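You operate a simulated robot arm through the tools that you are given. There is no shell and no other tool.

The job below is to be done with a simulated two-armed robot. You get a single attempt, and the scene is never put back.

TASK
Pick up the 19 mm short black hose from the service table with one hand, pass it to the other hand and put it on the end bench top. Take the yellow drive insert and leave it on the end bench shelf. Put one of the shaft seals from the shelf of the steel workbench on the dryer disc on the top of the steel workbench. Pull the small wall cupboard door open. The order is free.

The check looks at the end state, three seconds after you hand in, the way a careful person would. Anything else that was tipped, shoved, dropped, spilled or broken makes it a failure. A push-on lid holds only when it is set on centred and level and pressed home; a screw cap is set on level and turned clockwise until tight.

THE ROBOT
Two 7-joint arms with two-finger parallel grippers on one trunk, on a base that drives. Base frame: it is fixed to the floor where the robot stands at the start and does not move with it; the origin is under the middle of the robot, x ahead of it, y to its left, z up; the surface under the hand at the start is at about z = 860. Lengths are in mm, angles in degrees, forces in N, time in s.
The left shoulder is at the start at [110, 169, 1487], the right one opposite. With the tool pointing down near the work surface each hand reaches from about 400 to 740 mm from the robot's upright axis, wherever it stands, measured 20 degrees to its own side. Places, roughly: dryer disc (6x6x2 cm) [-1100, 200, 900]; end bench shelf [1400, -800, 400]; end bench top [1400, -800, 800]; shaft seal [-1000, 750, 500]; short black hose [750, 250, 1000]; small wall cupboard door [-1100, 2100, 1400]; yellow drive insert (4x4x4 cm) [-1100, -500, 500]. Payload 1.57 kg a hand.
The TCP of each hand is the grasp point between the finger pads, 30 mm short of the fingertips. In the tool frame z runs along the fingers and y along their closing line. The gripper opens to 80 mm. The fingers are 17 mm wide and 12 mm thick; the gripper's body (40 by 82 mm) begins 80 mm behind the TCP.
Orientation is told as [roll, pitch, yaw] about the base's x, y, z axes, in that order, counted from this pose: with the fingers straight down and closing along the base's y, the tool's x points along the base's -x, its y along +y and its z along -z.

THE INTERFACE
- The arms move only by the tool arm_command. It takes "left_plan", "right_plan" or both (then of equal length, played together; a hand with none holds still); each is a list that holds one entry, the list of rows, each a list of 7 numbers: the turn, a rotation vector about the base's x, y, z in degrees, then the shift along the base's x, y, z in cm, then the opening, from 0 (shut) to 1 (fully open). In form: [[[rx, ry, rz, tx, ty, tz, hand], ...]]. A call has 1 to 20 rows; each row is the pose to reach, as a shift and turn from the pose commanded when the call began. Rows are played at 5 a second. More than 50 mm and 8.6 degrees between two rows, or a gripper value outside its range, and nothing of the call is played. A pose out of reach is approached as far as the arm can. The call stops where the force on the tool passes 40 N (or 10 N more than at its start, if that is more) or the arm is blocked; 0.2 s more then pass. Each finger travels about 72 mm/s and halts on what it meets, pressing with about 40 N; the grip force reading is that of the motor and also rises with nothing between the fingers. The clock runs only during rows and for 0.2 s after the last one: add rows that repeat a pose to give the fingers time. The reply holds the time, the measured pose of the TCP, the force on the tool along the base axes, the opening and the grip force, in the units named above and with some noise, with the torque about the TCP (base axes, N m) and any sound that the robot's microphone picked up.
- Cameras (640 x 400 px; columns grow to the right, rows downward): "scene" is now at [127.3, 29.6, 1645.5]; the picture's right is [0.54, -0.84, -0.00], its down [-0.79, -0.50, -0.36] and it looks along [0.31, 0.19, -0.93] (base axes); focal length 214 px, centre (320, 200). "left" rides on the left gripper at [72, 7, -122] in its tool frame; the picture's right is [-0.09, 1.00, 0.00], its down [-0.84, -0.08, -0.54] and it looks along [-0.54, -0.05, 0.84] (tool axes); focal length 238 px, centre (320, 200). "right" rides on the right gripper at [72, -7, -122] in its tool frame; the picture's right is [0.09, 1.00, 0.00], its down [-0.84, 0.08, -0.54] and it looks along [-0.54, 0.05, 0.84] (tool axes); focal length 238 px, centre (320, 200). There is no depth. A picture from a camera that has moved, and an enlarged one, comes with that camera's place and axes in the base frame and with its lens.
- capture(camera): a new picture of that camera. It takes no simulated time.
- raise_lower(by): slides the trunk up (or, below 0, down) by that many mm; the arms and the scene camera ride with it, the base frame stays. It gives what a move gives, with no picture.
- base_move(legs): drives the robot by 1 to 6 legs, each [ahead, left, turn to the left] in mm, mm and degrees, along the robot's own axes; the way and the turn of a leg run together, so that a leg with both is an arc; at most 1500 mm and 180 degrees a leg. The arms and the cameras ride along, it lands a little off, and it stops where it bumps. It gives what a move gives.
- head_to(pan, tilt): turns the head with the scene camera to pan (to the left, within 86 degrees either way) and tilt (down, from -29 to 69), counted from straight ahead of the robot. It gives what a move gives.
- close_up(camera, box): a new picture of the part [left, top, right, bottom] of that camera's present view, enlarged. It takes no simulated time.
- hand_in(): hands the job in; it is judged then, once.

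Nothing tells you exact positions but the pictures and the camera data. Unless the task says otherwise, let go and move clear before handing in.

The tools are called as name(argument=value, ...) on one line, values as JSON. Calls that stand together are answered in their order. arm_command: Moves the arms, as the interface text tells. Its arguments: {"type":"object","properties":{"left_plan":{"type":"array","items":{"type":"array","items":{"type":"array","items":{"type":"number"}}}},"right_plan":{"type":"array","items":{"type":"array","items":{"type":"array","items":{"type":"number"}}}}},"required":[]} The other tools are called the same way: raise_lower (by) slides the trunk up or down; base_move (legs) drives the base; head_to (pan, tilt) turns the head that bears the scene camera; capture (camera) takes a picture; close_up (camera, box) takes an enlarged picture of a part of a camera's view; hand_in () hands the job in.

At the start:

```text
clock: 0.0
left_tcp_pos: [481.9, 506.7, 999.6]
left_tool_rot: [0.0, -0.1, 0.0]
left_contact_force: [-0.4, 0.2, 0.5]
left_moment: [-0.01, 0.03, 0.02]
left_gripper_width: 80.0
left_finger_force: 0.0
right_tcp_pos: [659.2, 17.0, 1171.7]
right_tool_rot: [0.1, 0.0, -0.1]
right_contact_force: [0.7, 0.0, -0.3]
right_moment: [-0.01, 0.02, 0.03]
right_gripper_width: 79.9
right_finger_force: 0.0
trunk travel left (down, up): [-800.0, 90.0]
robot x, y, heading: [2.2, -1.3, -0.1]
head pan, tilt: [32.4, 68.8]
```

scene: 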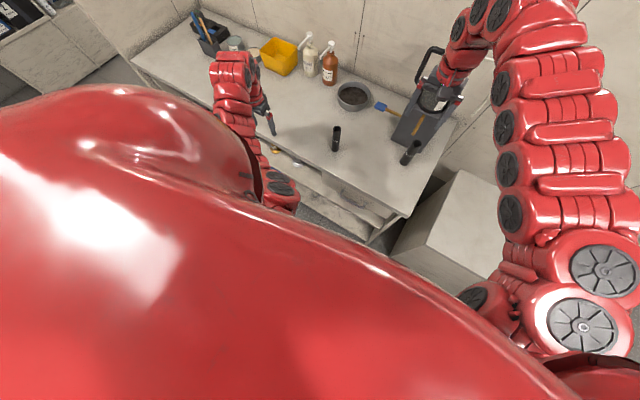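
right: 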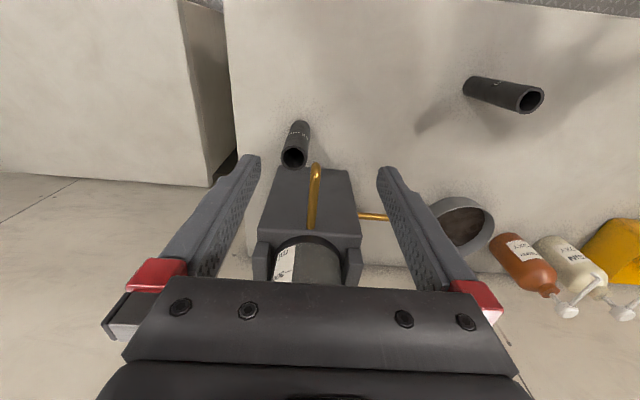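
left: 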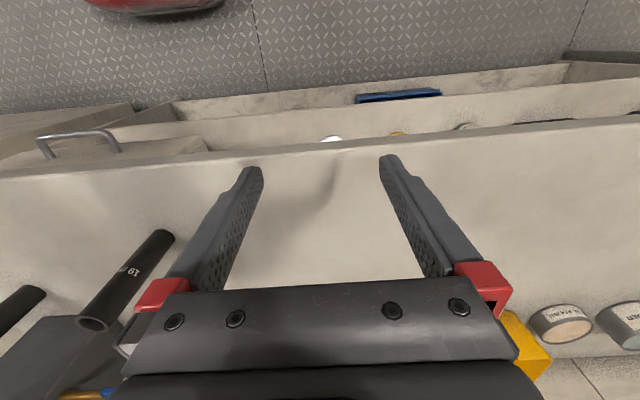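

I see the service table ahead with two black hoses standing upright, a bin, bottles, a bowl and a tool with a yellow hose; an open drawer appears near the robot's side of the table. I'll look closer at the hoses to find which is labelled 19 mm.

close_up(camera="scene", box=[260, 60, 480, 200])

close_up(camera="right", box=[240, 60, 560, 260])

close_up(camera="left", box=[0, 200, 240, 350])

```text
2.86 times, centred on (370, 130) of scene
camera zoom: at [127.3, 29.6, 1645.5], right [0.54, -0.84, 0.0], down [-0.79, -0.5, -0.36], along [0.31, 0.19, -0.93], focal length 613 px, centre (177, 400)
```

zoom: 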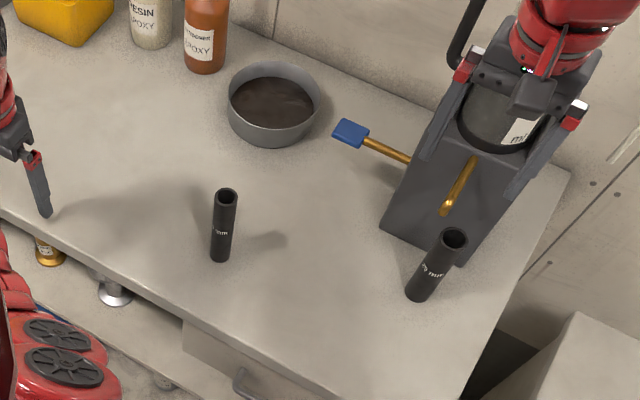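

```text
2.00 times, centred on (400, 160) of right
camera zoom: at [588.3, 10.1, 1294.5], right [-0.09, 1.0, 0.0], down [0.84, 0.08, 0.54], along [0.54, 0.05, -0.84], focal length 477 px, centre (160, 280)
```

zoom: 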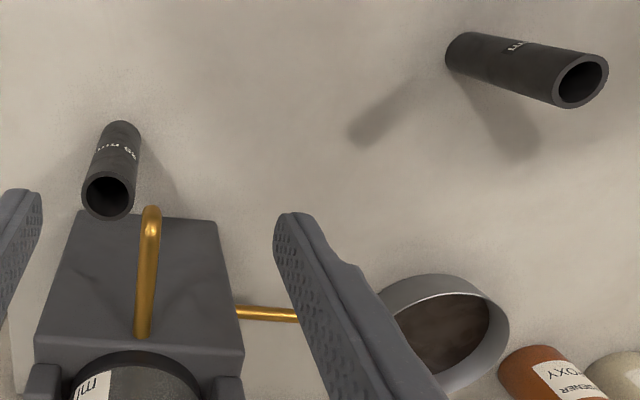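

```text
2.67 times, centred on (120, 275) of left
camera zoom: at [409.8, 512.8, 1122.6], right [0.09, 1.0, 0.0], down [0.84, -0.08, 0.54], along [0.54, -0.05, -0.84], focal length 636 px, centre (853, 0)
```

zoom: 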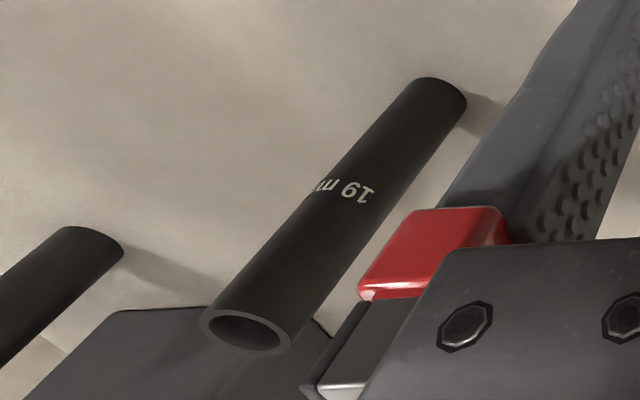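

The 19 mm hose is the one standing at about [620, 263], from z 860 to about 990. Before acting I'll look around with the head to see the other places.

head_to(pan=-40, tilt=25)

capture(camera="scene")

head_to(pan=10, tilt=35)

capture(camera="scene")

head_to(pan=80, tilt=25)

capture(camera="scene")

head_to(pan=-86, tilt=25)

capture(camera="scene")

```text
clock: 1.4
left_tcp_pos: [480.4, 507.5, 1000.1]
left_tool_rot: [-0.1, 0.0, 0.0]
left_contact_force: [-0.3, -0.1, 1.0]
left_moment: [0.01, 0.01, 0.03]
left_gripper_width: 80.0
left_finger_force: 0.0
right_tcp_pos: [660.6, 16.1, 1171.9]
right_tool_rot: [0.0, -0.1, 0.0]
right_contact_force: [-0.7, 0.0, 0.2]
right_moment: [-0.03, -0.03, -0.01]
right_gripper_width: 80.2
right_finger_force: 0.0
trunk travel left (down, up): [-800.0, 90.0]
robot x, y, heading: [-1.0, 0.3, 0.1]
head pan, tilt: [-40.0, 25.0]
```

```text
taken
camera scene: at [150.8, -59.4, 1704.9], right [-0.64, -0.77, 0.0], down [-0.32, 0.27, -0.91], along [0.69, -0.58, -0.42], focal length 214 px, centre (320, 200)
```

scene: 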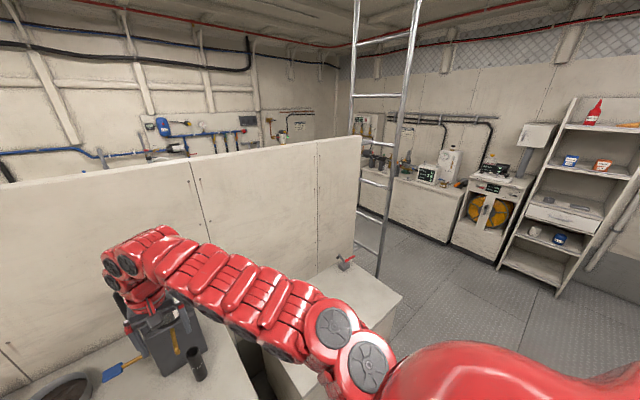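

```text
clock: 2.6
left_tcp_pos: [480.5, 507.2, 999.6]
left_tool_rot: [-0.1, -0.1, 0.0]
left_contact_force: [1.1, 1.0, -1.2]
left_moment: [0.0, 0.01, 0.0]
left_gripper_width: 80.2
left_finger_force: 0.0
right_tcp_pos: [659.4, 16.3, 1172.0]
right_tool_rot: [-0.1, 0.0, 0.0]
right_contact_force: [0.0, 0.3, 0.4]
right_moment: [0.02, 0.0, -0.02]
right_gripper_width: 80.1
right_finger_force: 0.0
trunk travel left (down, up): [-800.0, 90.0]
robot x, y, heading: [0.1, 2.7, 0.2]
head pan, tilt: [10.0, 35.0]
```

```text
taken
camera scene: at [166.9, 14.9, 1689.2], right [0.17, -0.98, 0.0], down [-0.56, -0.1, -0.82], along [0.81, 0.14, -0.57], focal length 214 px, centre (320, 200)
```

scene: 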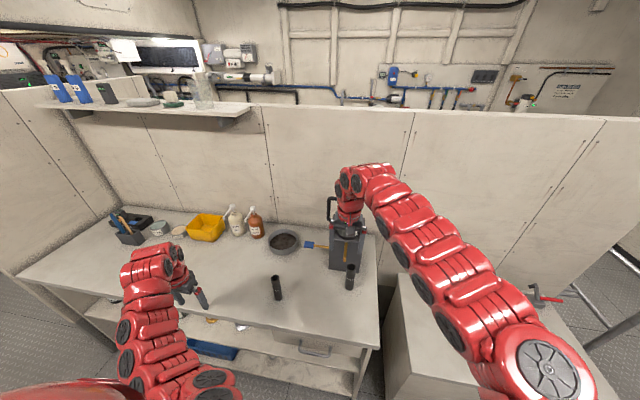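

```text
clock: 4.0
left_tcp_pos: [481.5, 506.4, 1000.5]
left_tool_rot: [0.1, 0.0, 0.1]
left_contact_force: [0.4, 0.0, 0.1]
left_moment: [0.01, 0.01, 0.03]
left_gripper_width: 80.0
left_finger_force: 0.0
right_tcp_pos: [660.9, 16.0, 1172.4]
right_tool_rot: [-0.1, -0.1, 0.0]
right_contact_force: [0.4, 0.2, 0.1]
right_moment: [-0.02, -0.03, -0.03]
right_gripper_width: 80.0
right_finger_force: 0.0
trunk travel left (down, up): [-800.0, 90.0]
robot x, y, heading: [1.9, 0.7, 0.4]
head pan, tilt: [80.0, 25.0]
```

```text
taken
camera scene: at [96.2, 90.4, 1704.9], right [0.98, -0.17, 0.0], down [-0.07, -0.42, -0.91], along [0.16, 0.89, -0.42], focal length 214 px, centre (320, 200)
```

scene: 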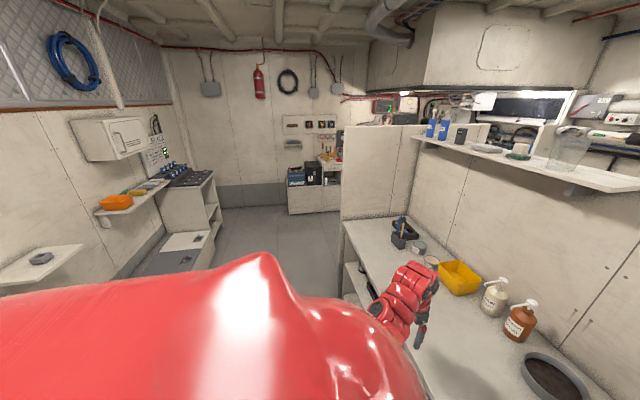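

```text
clock: 6.6
left_tcp_pos: [482.0, 506.7, 999.7]
left_tool_rot: [0.0, 0.0, 0.0]
left_contact_force: [-0.7, 0.5, -0.9]
left_moment: [0.0, 0.01, 0.03]
left_gripper_width: 80.0
left_finger_force: 0.2
right_tcp_pos: [659.8, 16.4, 1172.4]
right_tool_rot: [-0.1, 0.0, 0.0]
right_contact_force: [0.1, -0.2, -0.4]
right_moment: [-0.02, 0.02, -0.01]
right_gripper_width: 80.1
right_finger_force: 0.0
trunk travel left (down, up): [-800.0, 90.0]
robot x, y, heading: [0.2, -1.8, 0.2]
head pan, tilt: [-85.9, 25.0]
```

```text
taken
camera scene: at [86.7, -92.2, 1705.0], right [-1.0, -0.07, 0.0], down [-0.03, 0.42, -0.91], along [0.06, -0.9, -0.42], focal length 214 px, centre (320, 200)
```

scene: 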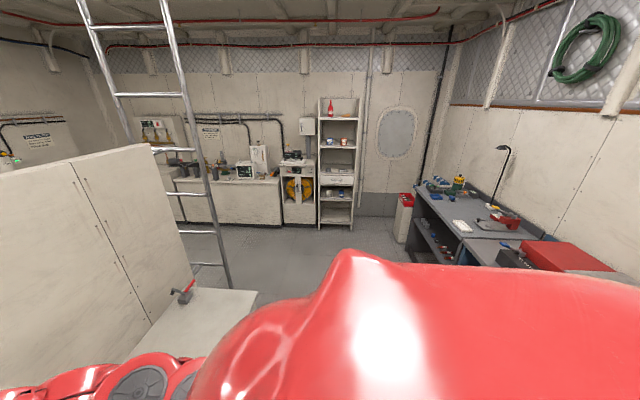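

The end bench seems to be behind the partition beyond the service table, and the other targets are behind me. I'll start with the hose: the left hand goes to it tilted forward-down, so the right can later take it from above; first I raise and tilt the left hand.

arm_command(left_plan=[[[0, 0, 0, 0, 0, 4, 1], [0, 0, 0, 0, 0, 8, 1], [0, -8, 0, 0, -3, 11, 1], [0, -16, 0, 0, -7, 11, 1], [0, -24, 0, 0, -11, 11, 1], [0, -32, 0, 0, -15, 11, 1], [0, -40, 0, 0, -19, 11, 1], [0, -48, 0, 0, -22, 11, 1], [0, -50, 0, 0, -24.4, 11, 1]]])

head_to(pan=20, tilt=55)

capture(camera="scene")

capture(camera="left")

```text
clock: 8.6
left_tcp_pos: [543.6, 343.0, 1109.0]
left_tool_rot: [-0.1, -49.0, 0.0]
left_contact_force: [-0.4, 0.9, -0.8]
left_moment: [0.03, -0.03, 0.01]
left_gripper_width: 80.0
left_finger_force: 0.1
left hand out of reach, approached as far as the arm can: row 1, 2, 3, 7, 8, 9
right_tcp_pos: [659.0, 16.8, 1172.7]
right_tool_rot: [0.0, 0.0, 0.0]
right_contact_force: [-0.4, -0.5, 1.0]
right_moment: [0.04, -0.02, 0.01]
right_gripper_width: 80.1
right_finger_force: 0.1
trunk travel left (down, up): [-800.0, 90.0]
robot x, y, heading: [0.9, -1.0, 0.3]
head pan, tilt: [-85.9, 25.0]
```

```text
clock: 10.4
left_tcp_pos: [542.9, 344.2, 1107.8]
left_tool_rot: [-0.1, -48.8, 0.0]
left_contact_force: [-0.3, 0.0, 0.0]
left_moment: [0.0, 0.03, 0.02]
left_gripper_width: 80.0
left_finger_force: 0.0
right_tcp_pos: [660.4, 16.8, 1172.9]
right_tool_rot: [0.0, 0.0, 0.0]
right_contact_force: [0.0, -0.5, 0.8]
right_moment: [0.03, -0.02, -0.01]
right_gripper_width: 79.9
right_finger_force: 0.1
trunk travel left (down, up): [-800.0, 90.0]
robot x, y, heading: [0.6, -2.9, -0.2]
head pan, tilt: [20.0, 55.0]
```

```text
taken
camera scene: at [147.9, 24.3, 1660.9], right [0.34, -0.94, 0.0], down [-0.77, -0.28, -0.57], along [0.54, 0.2, -0.82], focal length 214 px, centre (320, 200)
```

scene: 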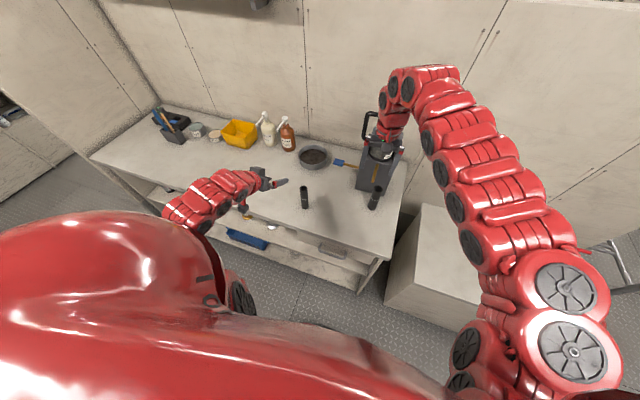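

```text
taken
camera left: at [404.5, 350.0, 1135.3], right [0.06, 1.0, 0.07], down [0.14, -0.08, 0.99], along [0.99, -0.05, -0.15], focal length 238 px, centre (320, 200)
```

left: 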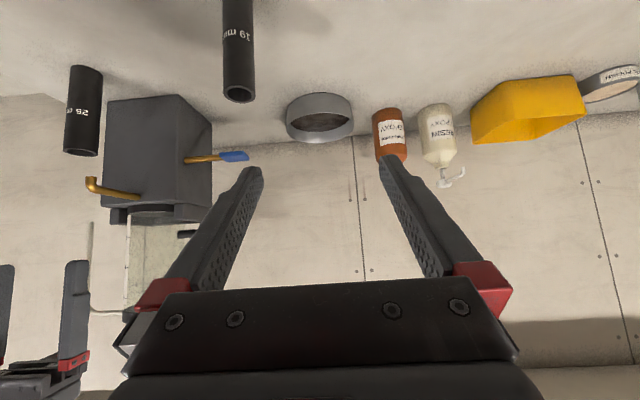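

The left hand is tilted, but close to its inner reach limit. I'll lift the right hand clear of the machine and back the base off by about 100 mm to give room.

arm_command(right_plan=[[[0, 0, 0, 0, 0, 4, 1], [0, 0, 0, 0, 0, 8, 1], [0, 0, 0, 0, 0, 12, 1], [0, 0, 0, -4, -3, 12, 1], [0, 0, 0, -8, -6, 12, 1], [0, 0, 0, -12, -9, 12, 1]]])

base_move(legs=[[-110, 0, 0]])

capture(camera="left")

capture(camera="scene")

```text
clock: 11.8
left_tcp_pos: [544.0, 344.5, 1107.4]
left_tool_rot: [-0.1, -48.8, 0.2]
left_contact_force: [0.0, -0.8, -0.2]
left_moment: [0.01, 0.01, -0.01]
left_gripper_width: 80.1
left_finger_force: 0.1
right_tcp_pos: [615.0, -51.4, 1223.0]
right_tool_rot: [-0.1, 0.0, 0.1]
right_contact_force: [0.1, -0.1, 0.2]
right_moment: [-0.02, 0.01, -0.01]
right_gripper_width: 79.9
right_finger_force: 0.1
right hand out of reach, approached as far as the arm can: row 3, 4, 5, 6
trunk travel left (down, up): [-800.0, 90.0]
robot x, y, heading: [2.5, -1.7, 0.3]
head pan, tilt: [20.0, 55.0]
```

```text
clock: 13.0
left_tcp_pos: [433.6, 343.6, 1106.7]
left_tool_rot: [-0.2, -48.8, 0.0]
left_contact_force: [0.1, -1.1, 0.8]
left_moment: [0.0, 0.01, 0.0]
left_gripper_width: 80.1
left_finger_force: 0.2
right_tcp_pos: [505.6, -51.3, 1221.8]
right_tool_rot: [0.0, 0.0, 0.0]
right_contact_force: [0.4, 0.4, 0.9]
right_moment: [-0.01, 0.0, -0.02]
right_gripper_width: 80.1
right_finger_force: 0.0
trunk travel left (down, up): [-800.0, 90.0]
robot x, y, heading: [-112.1, 1.5, -0.2]
head pan, tilt: [20.0, 55.0]
```

```text
taken
camera left: at [295.7, 350.2, 1135.0], right [0.06, 1.0, 0.07], down [0.14, -0.08, 0.99], along [0.99, -0.05, -0.15], focal length 238 px, centre (320, 200)
```

left: 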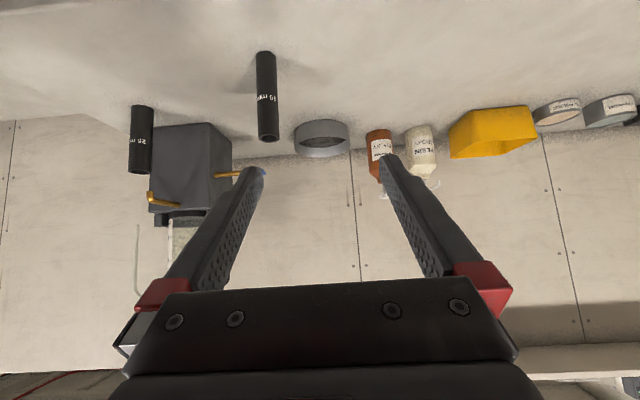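

```text
taken
camera scene: at [39.6, 24.5, 1660.8], right [0.34, -0.94, 0.0], down [-0.77, -0.28, -0.57], along [0.54, 0.2, -0.82], focal length 214 px, centre (320, 200)
```

scene: 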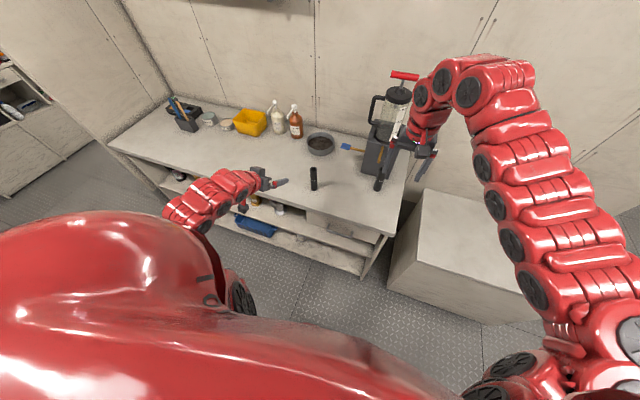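

Backed off to x ≈ -112. The hose stands at about [615, 268]; I'll bring the left hand behind it, at y 268, and check.

arm_command(left_plan=[[[0, 0, 0, 2, -3, 0, 1], [0, 0, 0, 4, -6, -2, 1], [0, 0, 0, 6, -7.5, -5, 1]]])

```text
clock: 13.8
left_tcp_pos: [493.3, 268.2, 1058.4]
left_tool_rot: [-0.1, -48.8, 0.0]
left_contact_force: [0.0, -0.2, -0.3]
left_moment: [0.02, 0.0, 0.02]
left_gripper_width: 79.8
left_finger_force: 0.1
right_tcp_pos: [504.9, -50.5, 1223.1]
right_tool_rot: [0.0, 0.0, 0.1]
right_contact_force: [1.1, -0.2, 0.0]
right_moment: [0.03, 0.01, 0.01]
right_gripper_width: 79.8
right_finger_force: 0.1
trunk travel left (down, up): [-800.0, 90.0]
robot x, y, heading: [-107.8, -3.0, 0.3]
head pan, tilt: [20.0, 55.0]
```

arm_command(left_plan=[[[0, 0, 0, 1.5, 0, -4, 1], [0, 0, 0, 3, 0, -8, 1]]])

capture(camera="left")

close_up(camera="scene", box=[220, 120, 420, 245])

```text
clock: 14.4
left_tcp_pos: [522.9, 267.1, 976.9]
left_tool_rot: [-0.1, -48.8, 0.0]
left_contact_force: [0.4, 0.1, -0.1]
left_moment: [-0.03, 0.0, -0.01]
left_gripper_width: 80.0
left_finger_force: 0.1
right_tcp_pos: [505.0, -50.8, 1223.0]
right_tool_rot: [0.0, 0.0, 0.0]
right_contact_force: [0.0, -0.6, 0.4]
right_moment: [0.0, 0.03, -0.02]
right_gripper_width: 80.0
right_finger_force: 0.0
trunk travel left (down, up): [-800.0, 90.0]
robot x, y, heading: [-109.6, 3.3, -0.1]
head pan, tilt: [20.0, 55.0]
```

```text
taken
camera left: at [384.1, 273.8, 1004.8], right [0.06, 1.0, 0.07], down [0.14, -0.08, 0.99], along [0.99, -0.05, -0.15], focal length 238 px, centre (320, 200)
```

left: 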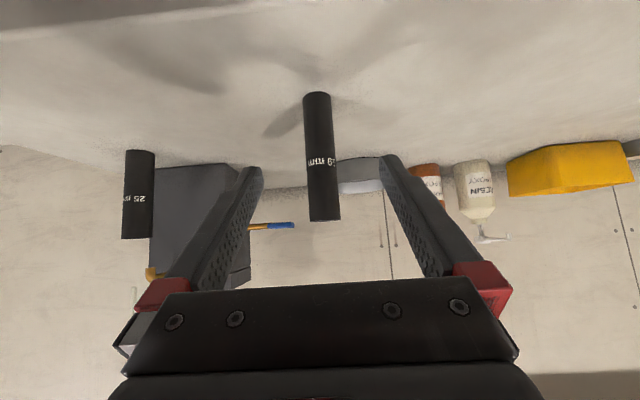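

```text
3.20 times, centred on (320, 182) of scene
camera zoom: at [39.4, 24.4, 1660.8], right [0.34, -0.94, 0.0], down [-0.77, -0.28, -0.57], along [0.54, 0.2, -0.82], focal length 686 px, centre (320, 256)
```

zoom: 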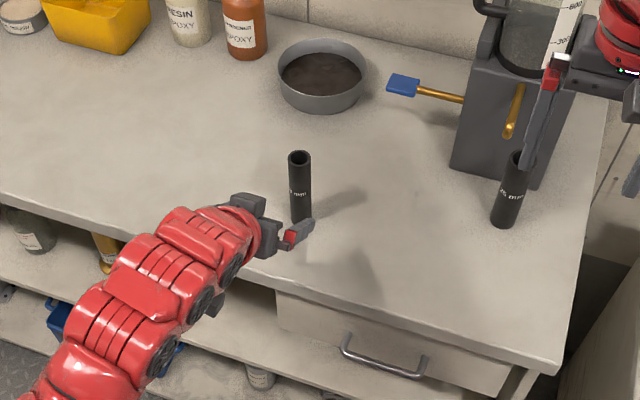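

The hose is centred between the fingers. Approaching along the tool direction and then closing.

arm_command(left_plan=[[[0, 0, 0, 3, 0, -2.4, 1], [0, 0, 0, 6, 0, -4.8, 1], [0, 0, 0, 9.3, 0, -7.2, 1]]])

capture(camera="left")

close_up(camera="scene", box=[220, 120, 420, 245])

```text
clock: 15.2
left_tcp_pos: [616.4, 268.3, 905.9]
left_tool_rot: [0.0, -48.8, -0.1]
left_contact_force: [0.4, -0.1, 0.2]
left_moment: [0.0, 0.0, 0.0]
left_gripper_width: 80.2
left_finger_force: 0.0
right_tcp_pos: [505.9, -52.2, 1221.2]
right_tool_rot: [0.1, 0.0, 0.1]
right_contact_force: [-0.6, 0.3, 0.6]
right_moment: [0.02, 0.03, -0.01]
right_gripper_width: 79.8
right_finger_force: 0.2
trunk travel left (down, up): [-800.0, 90.0]
robot x, y, heading: [-106.6, 2.3, 0.0]
head pan, tilt: [20.0, 55.0]
```

```text
taken
camera left: at [478.1, 274.4, 932.3], right [0.06, 1.0, 0.07], down [0.14, -0.08, 0.99], along [0.99, -0.05, -0.15], focal length 238 px, centre (320, 200)
```

left: 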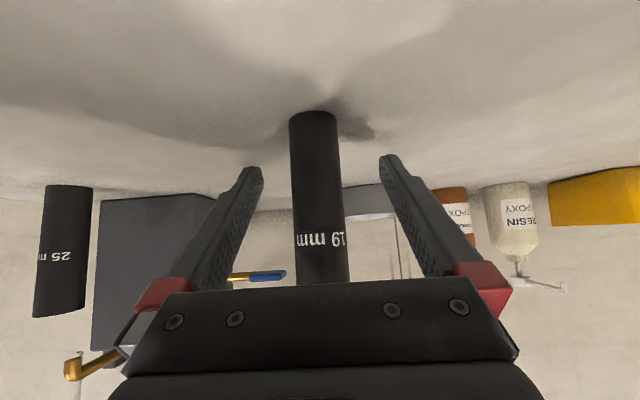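

```text
3.20 times, centred on (320, 182) of scene
camera zoom: at [39.8, 24.1, 1660.8], right [0.34, -0.94, 0.0], down [-0.77, -0.28, -0.57], along [0.54, 0.2, -0.82], focal length 686 px, centre (320, 256)
```

zoom: 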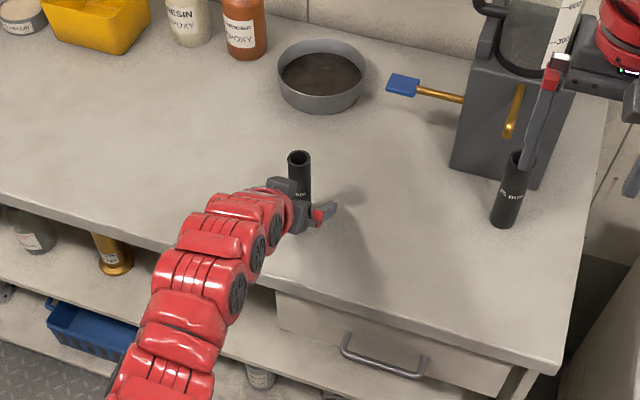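

The hose is well between the fingers. Closing the grip.

arm_command(left_plan=[[[0, 0, 0, 0, 0, 0, 0.6], [0, 0, 0, 0, 0, 0, 0.4], [0, 0, 0, 0, 0, 0, 0], [0, 0, 0, 0, 0, 0, 0], [0, 0, 0, 0, 0, 0, 0]]])

capture(camera="left")

```text
clock: 16.4
left_tcp_pos: [616.3, 269.3, 907.4]
left_tool_rot: [-0.1, -48.8, 0.0]
left_contact_force: [0.3, -0.2, -0.5]
left_moment: [-0.02, 0.0, 0.0]
left_gripper_width: 30.4
left_finger_force: 39.3
right_tcp_pos: [504.9, -51.3, 1222.9]
right_tool_rot: [0.0, 0.0, 0.0]
right_contact_force: [-0.5, 0.2, 1.0]
right_moment: [-0.01, -0.01, 0.04]
right_gripper_width: 80.1
right_finger_force: 0.1
trunk travel left (down, up): [-800.0, 90.0]
robot x, y, heading: [-107.4, -0.5, 0.2]
head pan, tilt: [20.0, 55.0]
```

```text
taken
camera left: at [477.2, 274.9, 933.2], right [0.06, 1.0, 0.07], down [0.14, -0.08, 0.99], along [0.99, -0.05, -0.15], focal length 238 px, centre (320, 200)
```

left: 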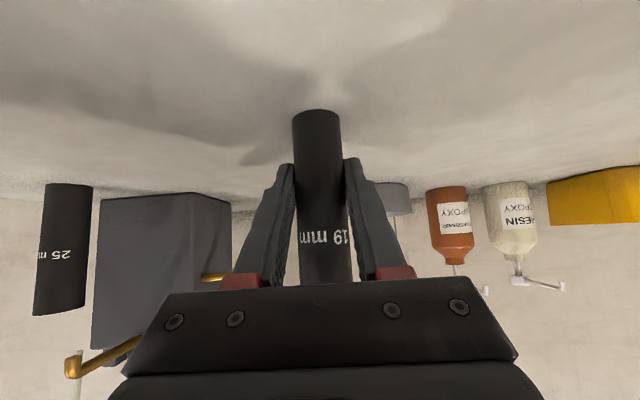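

Hose held (30 mm across). I'll lift it straight up, then back away from the table for a handover in free air.

arm_command(left_plan=[[[0, 0, 0, 0, 0, 1, 0], [0, 0, 0, 0, 0, 4, 0], [0, 0, 0, 0, 0, 8, 0], [0, 0, 0, 0, 0, 12, 0], [0, 0, 0, 0, 0, 16, 0]]])

base_move(legs=[[-170, 0, 0]])

capture(camera="scene")

capture(camera="left")

```text
clock: 17.6
left_tcp_pos: [616.7, 268.0, 1066.4]
left_tool_rot: [-0.2, -48.8, 0.1]
left_contact_force: [-0.6, 0.5, -0.9]
left_moment: [-0.01, 0.01, 0.0]
left_gripper_width: 30.5
left_finger_force: 39.7
right_tcp_pos: [506.0, -51.2, 1223.6]
right_tool_rot: [0.1, 0.1, 0.1]
right_contact_force: [-0.1, 0.1, -0.8]
right_moment: [0.01, -0.02, 0.01]
right_gripper_width: 79.8
right_finger_force: 0.0
trunk travel left (down, up): [-800.0, 90.0]
robot x, y, heading: [-111.0, -2.2, 0.1]
head pan, tilt: [20.0, 55.0]
```

```text
clock: 19.1
left_tcp_pos: [448.5, 267.5, 1065.0]
left_tool_rot: [-0.1, -48.8, 0.0]
left_contact_force: [0.4, 0.3, -1.2]
left_moment: [0.0, 0.04, 0.02]
left_gripper_width: 30.1
left_finger_force: 39.9
right_tcp_pos: [335.8, -51.1, 1221.4]
right_tool_rot: [0.0, 0.1, -0.1]
right_contact_force: [-0.3, -0.3, 0.5]
right_moment: [-0.02, 0.01, 0.0]
right_gripper_width: 80.1
right_finger_force: 0.0
trunk travel left (down, up): [-800.0, 90.0]
robot x, y, heading: [-275.2, -0.8, 0.3]
head pan, tilt: [20.0, 55.0]
```

```text
taken
camera scene: at [-129.6, 24.3, 1660.7], right [0.34, -0.94, 0.0], down [-0.77, -0.28, -0.57], along [0.54, 0.2, -0.82], focal length 214 px, centre (320, 200)
```

scene: 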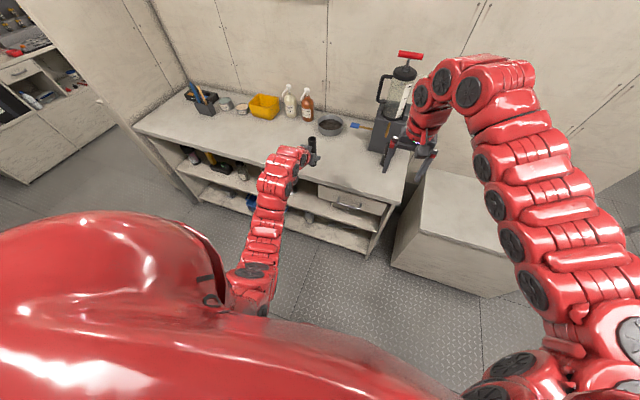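

```text
taken
camera left: at [309.4, 274.1, 1091.8], right [0.06, 1.0, 0.07], down [0.14, -0.08, 0.99], along [0.99, -0.05, -0.15], focal length 238 px, centre (320, 200)
```

left: 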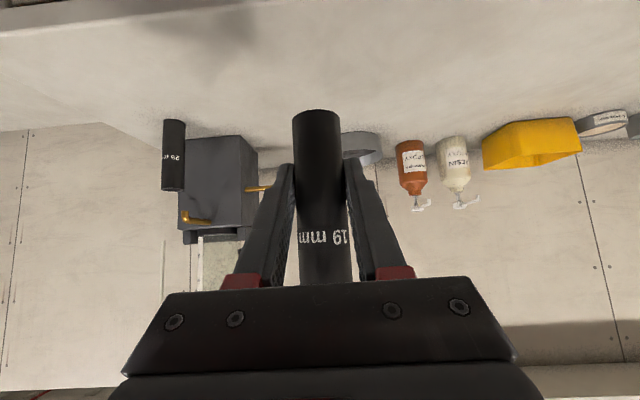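

The hose is safely held and I'm clear of the table. Now I bring the left hand toward the centre line for the handover.

arm_command(left_plan=[[[0, 0, 0, -1, -4, -1, 0], [0, 0, 0, -2, -8, -2, 0], [0, 0, 0, -3, -12, -3, 0], [0, 0, 0, -4, -16, -4, 0], [0, 0, 0, -5, -20, -4.5, 0], [0, 0, 0, -6, -22.5, -4.5, 0]]], right_plan=[[[0, 0, 0, 0, -4, 0, 1], [0, 0, 0, 0, -8, 0, 1], [0, 0, 0, 0, -10, 0, 1], [0, 0, 0, 0, -10, 0, 1], [0, 0, 0, 0, -10, 0, 1], [0, 0, 0, 0, -10, 0, 1]]])

head_to(pan=0, tilt=50)

capture(camera="scene")

capture(camera="right")

```text
clock: 20.4
left_tcp_pos: [387.2, 41.5, 1020.8]
left_tool_rot: [-0.1, -48.9, 0.0]
left_contact_force: [0.5, 0.2, -0.5]
left_moment: [0.0, -0.02, -0.01]
left_gripper_width: 30.2
left_finger_force: 39.6
right_tcp_pos: [341.6, -149.8, 1220.8]
right_tool_rot: [0.0, 0.1, 0.0]
right_contact_force: [1.2, 0.9, -0.1]
right_moment: [0.0, -0.02, 0.02]
right_gripper_width: 80.2
right_finger_force: 0.1
right hand out of reach, approached as far as the arm can: row 2, 3, 4, 5, 6
trunk travel left (down, up): [-800.0, 90.0]
robot x, y, heading: [-279.8, -0.6, -0.4]
head pan, tilt: [20.0, 55.0]
```

```text
clock: 21.3
left_tcp_pos: [387.5, 42.5, 1021.1]
left_tool_rot: [-0.2, -48.8, -0.1]
left_contact_force: [0.7, -0.2, 0.5]
left_moment: [-0.01, -0.01, 0.02]
left_gripper_width: 30.3
left_finger_force: 39.5
right_tcp_pos: [340.9, -151.3, 1220.6]
right_tool_rot: [0.1, 0.0, 0.1]
right_contact_force: [-0.2, 0.6, -0.8]
right_moment: [-0.01, -0.01, -0.01]
right_gripper_width: 80.1
right_finger_force: 0.1
trunk travel left (down, up): [-800.0, 90.0]
robot x, y, heading: [-278.5, -0.9, 0.1]
head pan, tilt: [0.0, 50.0]
```

```text
taken
camera scene: at [-122.4, -0.3, 1667.4], right [0.0, -1.0, 0.0], down [-0.77, 0.0, -0.64], along [0.64, 0.0, -0.77], focal length 214 px, centre (320, 200)
```

scene: 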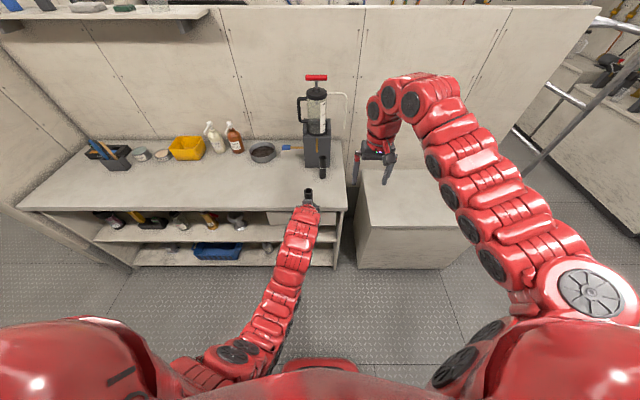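

```text
taken
camera right: at [270.2, -156.5, 1341.8], right [-0.09, 1.0, 0.0], down [0.84, 0.08, 0.54], along [0.54, 0.05, -0.84], focal length 238 px, centre (320, 200)
```

right: 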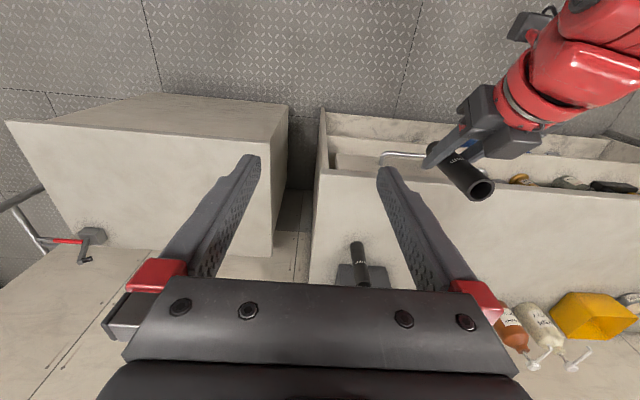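

The hose top is at about [391, 42, 1107]. The right hand moves over it, then comes down with its fingers either side.

arm_command(right_plan=[[[0, 0, 0, 2, 4, -0.5, 1], [0, 0, 0, 4, 8, -1, 1], [0, 0, 0, 5, 12, -1.5, 1], [0, 0, 0, 5.2, 16, -2, 1], [0, 0, 0, 5.2, 19.4, -2, 1]]])

capture(camera="right")

close_up(camera="scene", box=[220, 100, 420, 225])

```text
clock: 22.5
left_tcp_pos: [386.6, 43.1, 1020.3]
left_tool_rot: [-0.2, -48.8, 0.1]
left_contact_force: [0.5, 0.1, -0.4]
left_moment: [0.0, 0.01, -0.03]
left_gripper_width: 30.0
left_finger_force: 39.1
right_tcp_pos: [393.6, 45.5, 1201.2]
right_tool_rot: [-0.1, 0.0, -0.2]
right_contact_force: [0.3, -0.3, 0.2]
right_moment: [-0.03, -0.01, -0.04]
right_gripper_width: 79.8
right_finger_force: 0.1
trunk travel left (down, up): [-800.0, 90.0]
robot x, y, heading: [-279.4, 0.1, 0.3]
head pan, tilt: [0.0, 50.0]
```

```text
taken
camera right: at [321.1, 38.9, 1321.8], right [-0.09, 1.0, 0.0], down [0.84, 0.08, 0.54], along [0.54, 0.05, -0.84], focal length 238 px, centre (320, 200)
```

right: 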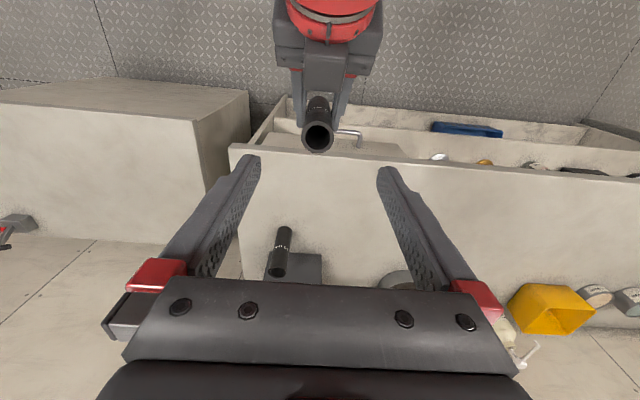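

```text
3.20 times, centred on (320, 162) of scene
camera zoom: at [-122.5, 1.5, 1667.4], right [0.0, -1.0, 0.0], down [-0.77, 0.0, -0.64], along [0.64, 0.0, -0.77], focal length 686 px, centre (320, 320)
```

zoom: 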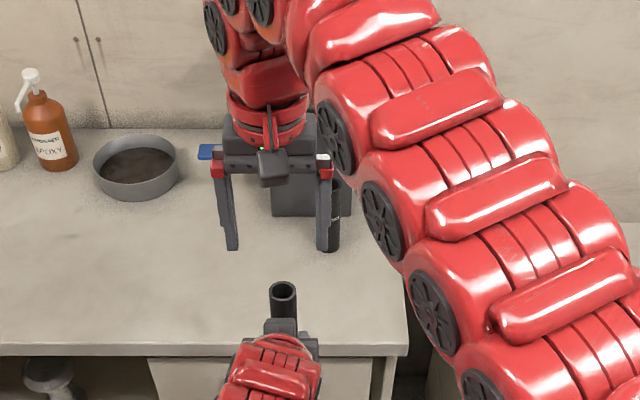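

Aligned within a few millimetres. Descending over the hose top and closing the right gripper.

arm_command(right_plan=[[[0, 0, 0, 0, -0.2, -4, 1], [0, 0, 0, 0, -0.2, -8, 1], [0, 0, 0, 0, -0.2, -11.4, 1]]])

capture(camera="right")

close_up(camera="scene", box=[220, 100, 420, 225])

```text
clock: 23.3
left_tcp_pos: [388.8, 41.5, 1021.3]
left_tool_rot: [-0.1, -48.9, 0.0]
left_contact_force: [0.7, -0.2, -1.7]
left_moment: [-0.01, 0.01, 0.01]
left_gripper_width: 29.9
left_finger_force: 39.2
right_tcp_pos: [393.5, 41.5, 1085.4]
right_tool_rot: [0.1, -0.1, 0.0]
right_contact_force: [-0.3, 0.2, -0.5]
right_moment: [-0.01, 0.0, -0.02]
right_gripper_width: 80.1
right_finger_force: 0.2
trunk travel left (down, up): [-800.0, 90.0]
robot x, y, heading: [-278.6, -2.3, -0.2]
head pan, tilt: [0.0, 50.0]
```

```text
taken
camera right: at [322.4, 35.5, 1206.7], right [-0.09, 1.0, 0.0], down [0.84, 0.08, 0.54], along [0.54, 0.05, -0.84], focal length 238 px, centre (320, 200)
```

right: 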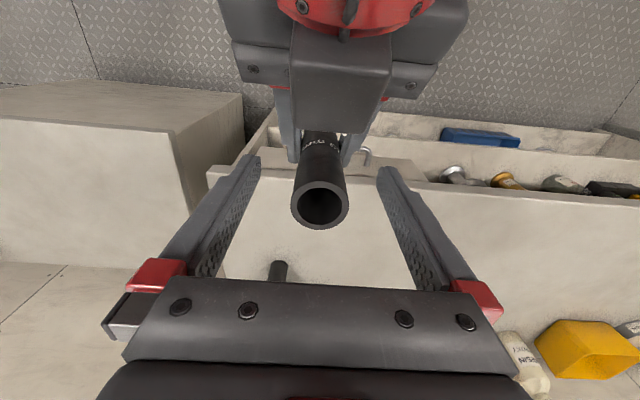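

```text
3.20 times, centred on (320, 162) of scene
camera zoom: at [-122.0, -0.7, 1667.4], right [0.0, -1.0, 0.0], down [-0.77, 0.0, -0.64], along [0.64, 0.0, -0.77], focal length 686 px, centre (320, 320)
```

zoom: 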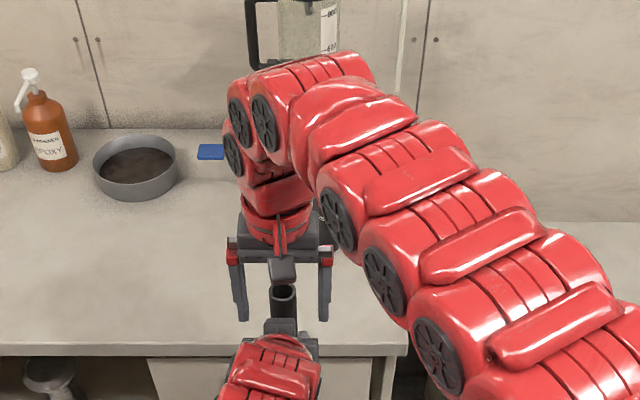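

arm_command(right_plan=[[[0, 0, 0, 0, 0, 0, 0.6], [0, 0, 0, 0, 0, 0, 0.4], [0, 0, 0, 0, 0, 0, 0], [0, 0, 0, 0, 0, 0, 0], [0, 0, 0, 0, 0, 0, 0]]])

capture(camera="right")

```text
clock: 24.5
left_tcp_pos: [389.0, 42.3, 1021.0]
left_tool_rot: [-0.1, -48.8, 0.0]
left_contact_force: [-1.2, 1.5, 0.5]
left_moment: [-0.38, -0.03, -0.19]
left_gripper_width: 30.2
left_finger_force: 39.2
right_tcp_pos: [393.6, 42.4, 1085.4]
right_tool_rot: [0.0, 0.1, -0.1]
right_contact_force: [2.3, -0.7, -0.2]
right_moment: [0.22, -0.02, 0.14]
right_gripper_width: 30.0
right_finger_force: 39.3
trunk travel left (down, up): [-800.0, 90.0]
robot x, y, heading: [-280.6, 1.7, 0.1]
head pan, tilt: [0.0, 50.0]
```

```text
taken
camera right: at [322.0, 35.6, 1207.0], right [-0.09, 1.0, 0.0], down [0.84, 0.08, 0.54], along [0.54, 0.05, -0.84], focal length 238 px, centre (320, 200)
```

right: 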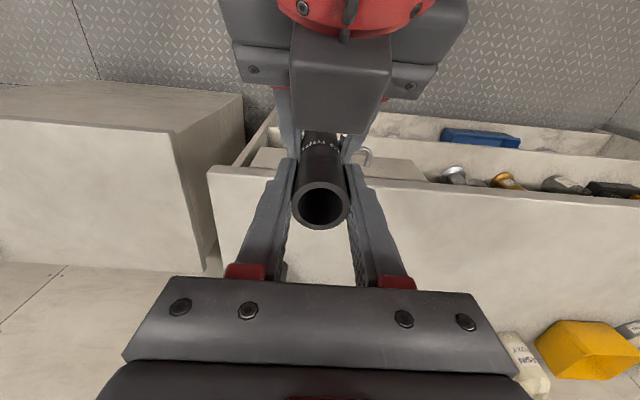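

Both hands hold the hose. Now the left opens and backs away, leaving it in the right.

arm_command(left_plan=[[[0, 0, 0, 0, 0, 0, 0.6], [0, 0, 0, 0, 0, 0, 1], [0, 0, 0, 0, 0, 0, 1], [0, 0, 0, -2, 0, -1, 1], [0, 0, 0, -4, 0, -3, 1], [0, 0, 0, -5.5, 0, -6, 1], [0, 0, 0, -5.5, 0, -9, 1], [0, 0, 0, -5.5, 4, -9, 1], [0, 0, 0, -5.5, 8, -9, 1], [0, 0, 0, -5, 12, -9, 1], [0, 0, 0, -4, 16, -9, 1]]])

capture(camera="right")

capture(camera="scene")

```text
clock: 26.9
left_tcp_pos: [347.4, 205.1, 929.5]
left_tool_rot: [-0.2, -48.9, 0.1]
left_contact_force: [-0.9, 0.2, 0.3]
left_moment: [0.0, 0.0, -0.01]
left_gripper_width: 79.5
left_finger_force: 0.1
right_tcp_pos: [393.2, 43.6, 1085.1]
right_tool_rot: [0.0, 0.0, 0.0]
right_contact_force: [0.0, 1.6, 0.7]
right_moment: [0.0, 0.0, 0.01]
right_gripper_width: 29.9
right_finger_force: 39.5
trunk travel left (down, up): [-800.0, 90.0]
robot x, y, heading: [-277.6, -4.2, 0.2]
head pan, tilt: [0.0, 50.0]
```

```text
taken
camera right: at [322.2, 36.7, 1206.8], right [-0.09, 1.0, 0.0], down [0.84, 0.08, 0.54], along [0.54, 0.05, -0.84], focal length 238 px, centre (320, 200)
```

right: 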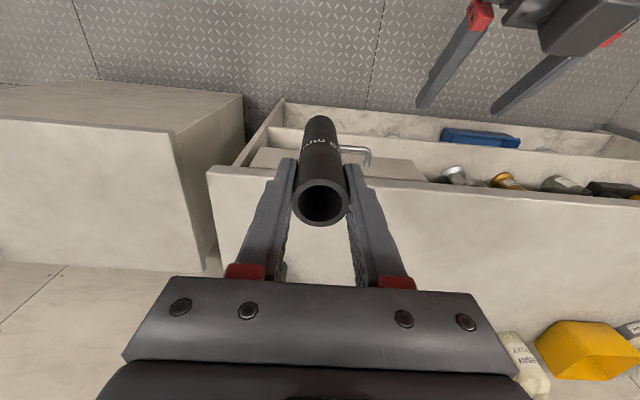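

```text
taken
camera scene: at [-121.9, 0.9, 1667.4], right [0.0, -1.0, 0.0], down [-0.77, 0.0, -0.64], along [0.64, 0.0, -0.77], focal length 214 px, centre (320, 200)
```

scene: 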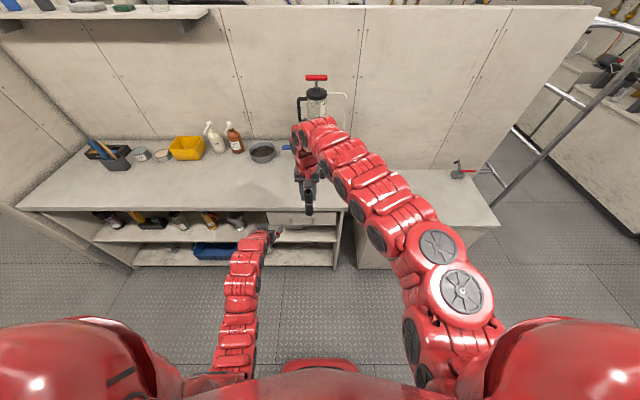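

Handover done: the right hand alone holds the hose. I'll straighten the left hand and pull both hands in close before driving.

arm_command(left_plan=[[[0, 7, 0, 0, 2, 2, 1], [0, 14, 0, 0, 3, 4, 1], [0, 21, 0, -2, 3, 6, 1], [0, 28, 0, -5, 3, 7, 1], [0, 35, 0, -8, 3, 7, 1], [0, 42, 0, -11, 3, 7, 1], [0, 48.9, 0, -14, 3, 7, 1]]], right_plan=[[[0, 0, 0, -2, -3, 0, 0], [0, 0, 0, -5, -6, 0, 0], [0, 0, 0, -8, -9, 0, 0], [0, 0, 0, -11, -12, 0, 0], [0, 0, 0, -14, -15, 0, 0], [0, 0, 0, -17, -18, 0, 0], [0, 0, 0, -19, -21, 0, 0]]])

capture(camera="scene")

```text
clock: 28.5
left_tcp_pos: [203.8, 231.7, 989.6]
left_tool_rot: [-0.2, -0.3, 0.1]
left_contact_force: [0.0, 0.4, 0.5]
left_moment: [0.01, 0.01, 0.01]
left_gripper_width: 80.0
left_finger_force: 0.1
left hand out of reach, approached as far as the arm can: row 7
right_tcp_pos: [366.0, -152.2, 1076.3]
right_tool_rot: [0.1, 0.3, 0.0]
right_contact_force: [0.4, 0.1, 0.4]
right_moment: [0.03, 0.0, -0.01]
right_gripper_width: 29.8
right_finger_force: 39.0
right hand out of reach, approached as far as the arm can: row 3, 4, 5, 6, 7
trunk travel left (down, up): [-800.0, 90.0]
robot x, y, heading: [-283.3, 1.9, 0.1]
head pan, tilt: [0.0, 50.0]
```

```text
taken
camera scene: at [-123.4, -2.4, 1667.5], right [0.0, -1.0, 0.0], down [-0.77, 0.0, -0.64], along [0.64, 0.0, -0.77], focal length 214 px, centre (320, 200)
```

scene: 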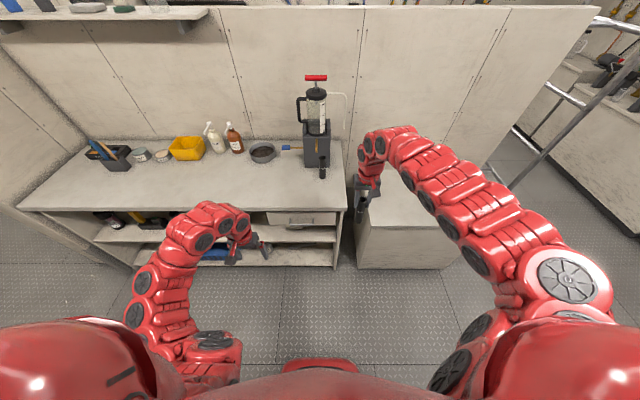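

arm_command(right_plan=[[[0, 0, 0, -2, -1, -3, 0], [0, 0, 0, -5, -2, -6, 0], [0, 0, 0, -8, -3, -8, 0], [0, 0, 0, -12, -4, -8, 0], [0, 0, 0, -16, -5, -8, 0]]])

head_to(pan=-86, tilt=40)

capture(camera="scene")

head_to(pan=-45, tilt=30)

capture(camera="scene")

head_to(pan=86, tilt=40)

capture(camera="scene")

```text
clock: 29.7
left_tcp_pos: [204.1, 231.1, 989.1]
left_tool_rot: [-0.2, -0.2, -0.1]
left_contact_force: [0.4, 0.4, 0.1]
left_moment: [0.04, 0.01, 0.0]
left_gripper_width: 79.8
left_finger_force: 0.1
right_tcp_pos: [305.6, -215.9, 927.8]
right_tool_rot: [0.2, 0.2, 0.0]
right_contact_force: [0.2, 0.2, -0.3]
right_moment: [0.02, 0.03, 0.03]
right_gripper_width: 29.6
right_finger_force: 38.7
right hand out of reach, approached as far as the arm can: row 1, 2, 3, 4, 5
trunk travel left (down, up): [-800.0, 90.0]
robot x, y, heading: [-278.8, 1.4, 0.0]
head pan, tilt: [0.0, 50.0]
```

```text
clock: 31.3
left_tcp_pos: [204.1, 231.9, 988.2]
left_tool_rot: [-0.2, -0.3, 0.0]
left_contact_force: [-0.5, 0.3, 1.0]
left_moment: [0.02, 0.0, 0.0]
left_gripper_width: 80.0
left_finger_force: 0.0
right_tcp_pos: [306.9, -216.3, 927.6]
right_tool_rot: [0.1, 0.0, 0.0]
right_contact_force: [-0.7, -0.2, 0.1]
right_moment: [0.03, -0.03, 0.03]
right_gripper_width: 29.5
right_finger_force: 39.2
trunk travel left (down, up): [-800.0, 90.0]
robot x, y, heading: [-281.2, 2.2, -0.0]
head pan, tilt: [-85.9, 40.0]
```

```text
taken
camera scene: at [-193.3, -85.3, 1681.6], right [-1.0, -0.07, 0.0], down [-0.05, 0.64, -0.77], along [0.05, -0.76, -0.64], focal length 214 px, centre (320, 200)
```

scene: 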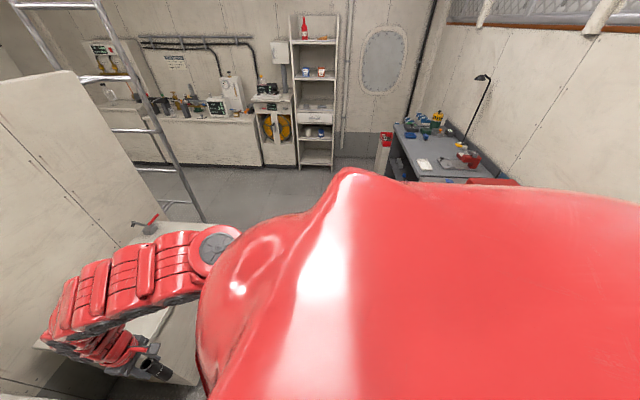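

```text
clock: 32.4
left_tcp_pos: [204.1, 231.7, 988.8]
left_tool_rot: [-0.2, -0.2, 0.0]
left_contact_force: [-0.4, 0.0, -0.4]
left_moment: [0.01, -0.02, -0.01]
left_gripper_width: 79.9
left_finger_force: 0.0
right_tcp_pos: [306.9, -213.7, 927.0]
right_tool_rot: [0.1, 0.1, 0.0]
right_contact_force: [-0.5, 0.3, 0.0]
right_moment: [0.0, 0.01, -0.01]
right_gripper_width: 29.6
right_finger_force: 39.1
trunk travel left (down, up): [-800.0, 90.0]
robot x, y, heading: [-279.4, -0.4, 0.2]
head pan, tilt: [-45.0, 30.0]
```

```text
taken
camera scene: at [-135.5, -64.5, 1696.9], right [-0.71, -0.71, 0.0], down [-0.35, 0.35, -0.87], along [0.61, -0.61, -0.5], focal length 214 px, centre (320, 200)
```

scene: 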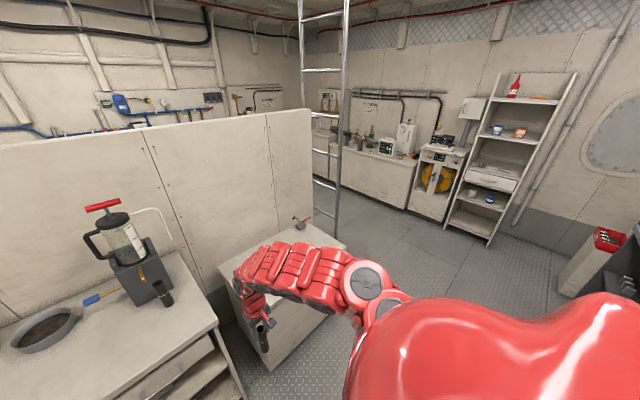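

```text
clock: 34.5
left_tcp_pos: [204.1, 232.3, 988.7]
left_tool_rot: [-0.1, -0.3, 0.1]
left_contact_force: [-0.6, -0.2, -0.6]
left_moment: [0.01, 0.03, 0.0]
left_gripper_width: 79.9
left_finger_force: 0.0
right_tcp_pos: [307.6, -214.6, 927.2]
right_tool_rot: [0.0, 0.1, 0.0]
right_contact_force: [0.1, 0.2, -0.7]
right_moment: [0.01, -0.01, 0.03]
right_gripper_width: 29.6
right_finger_force: 39.1
trunk travel left (down, up): [-800.0, 90.0]
robot x, y, heading: [-278.7, -3.1, 0.1]
head pan, tilt: [85.9, 40.0]
```

```text
taken
camera scene: at [-193.4, 84.3, 1681.6], right [1.0, -0.07, 0.0], down [-0.05, -0.64, -0.77], along [0.05, 0.76, -0.64], focal length 214 px, centre (320, 200)
```

scene: 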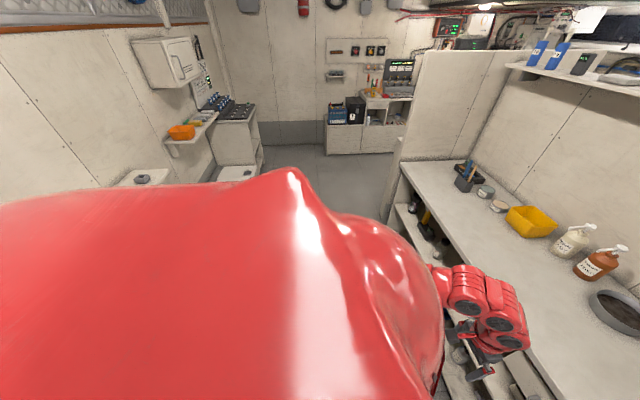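

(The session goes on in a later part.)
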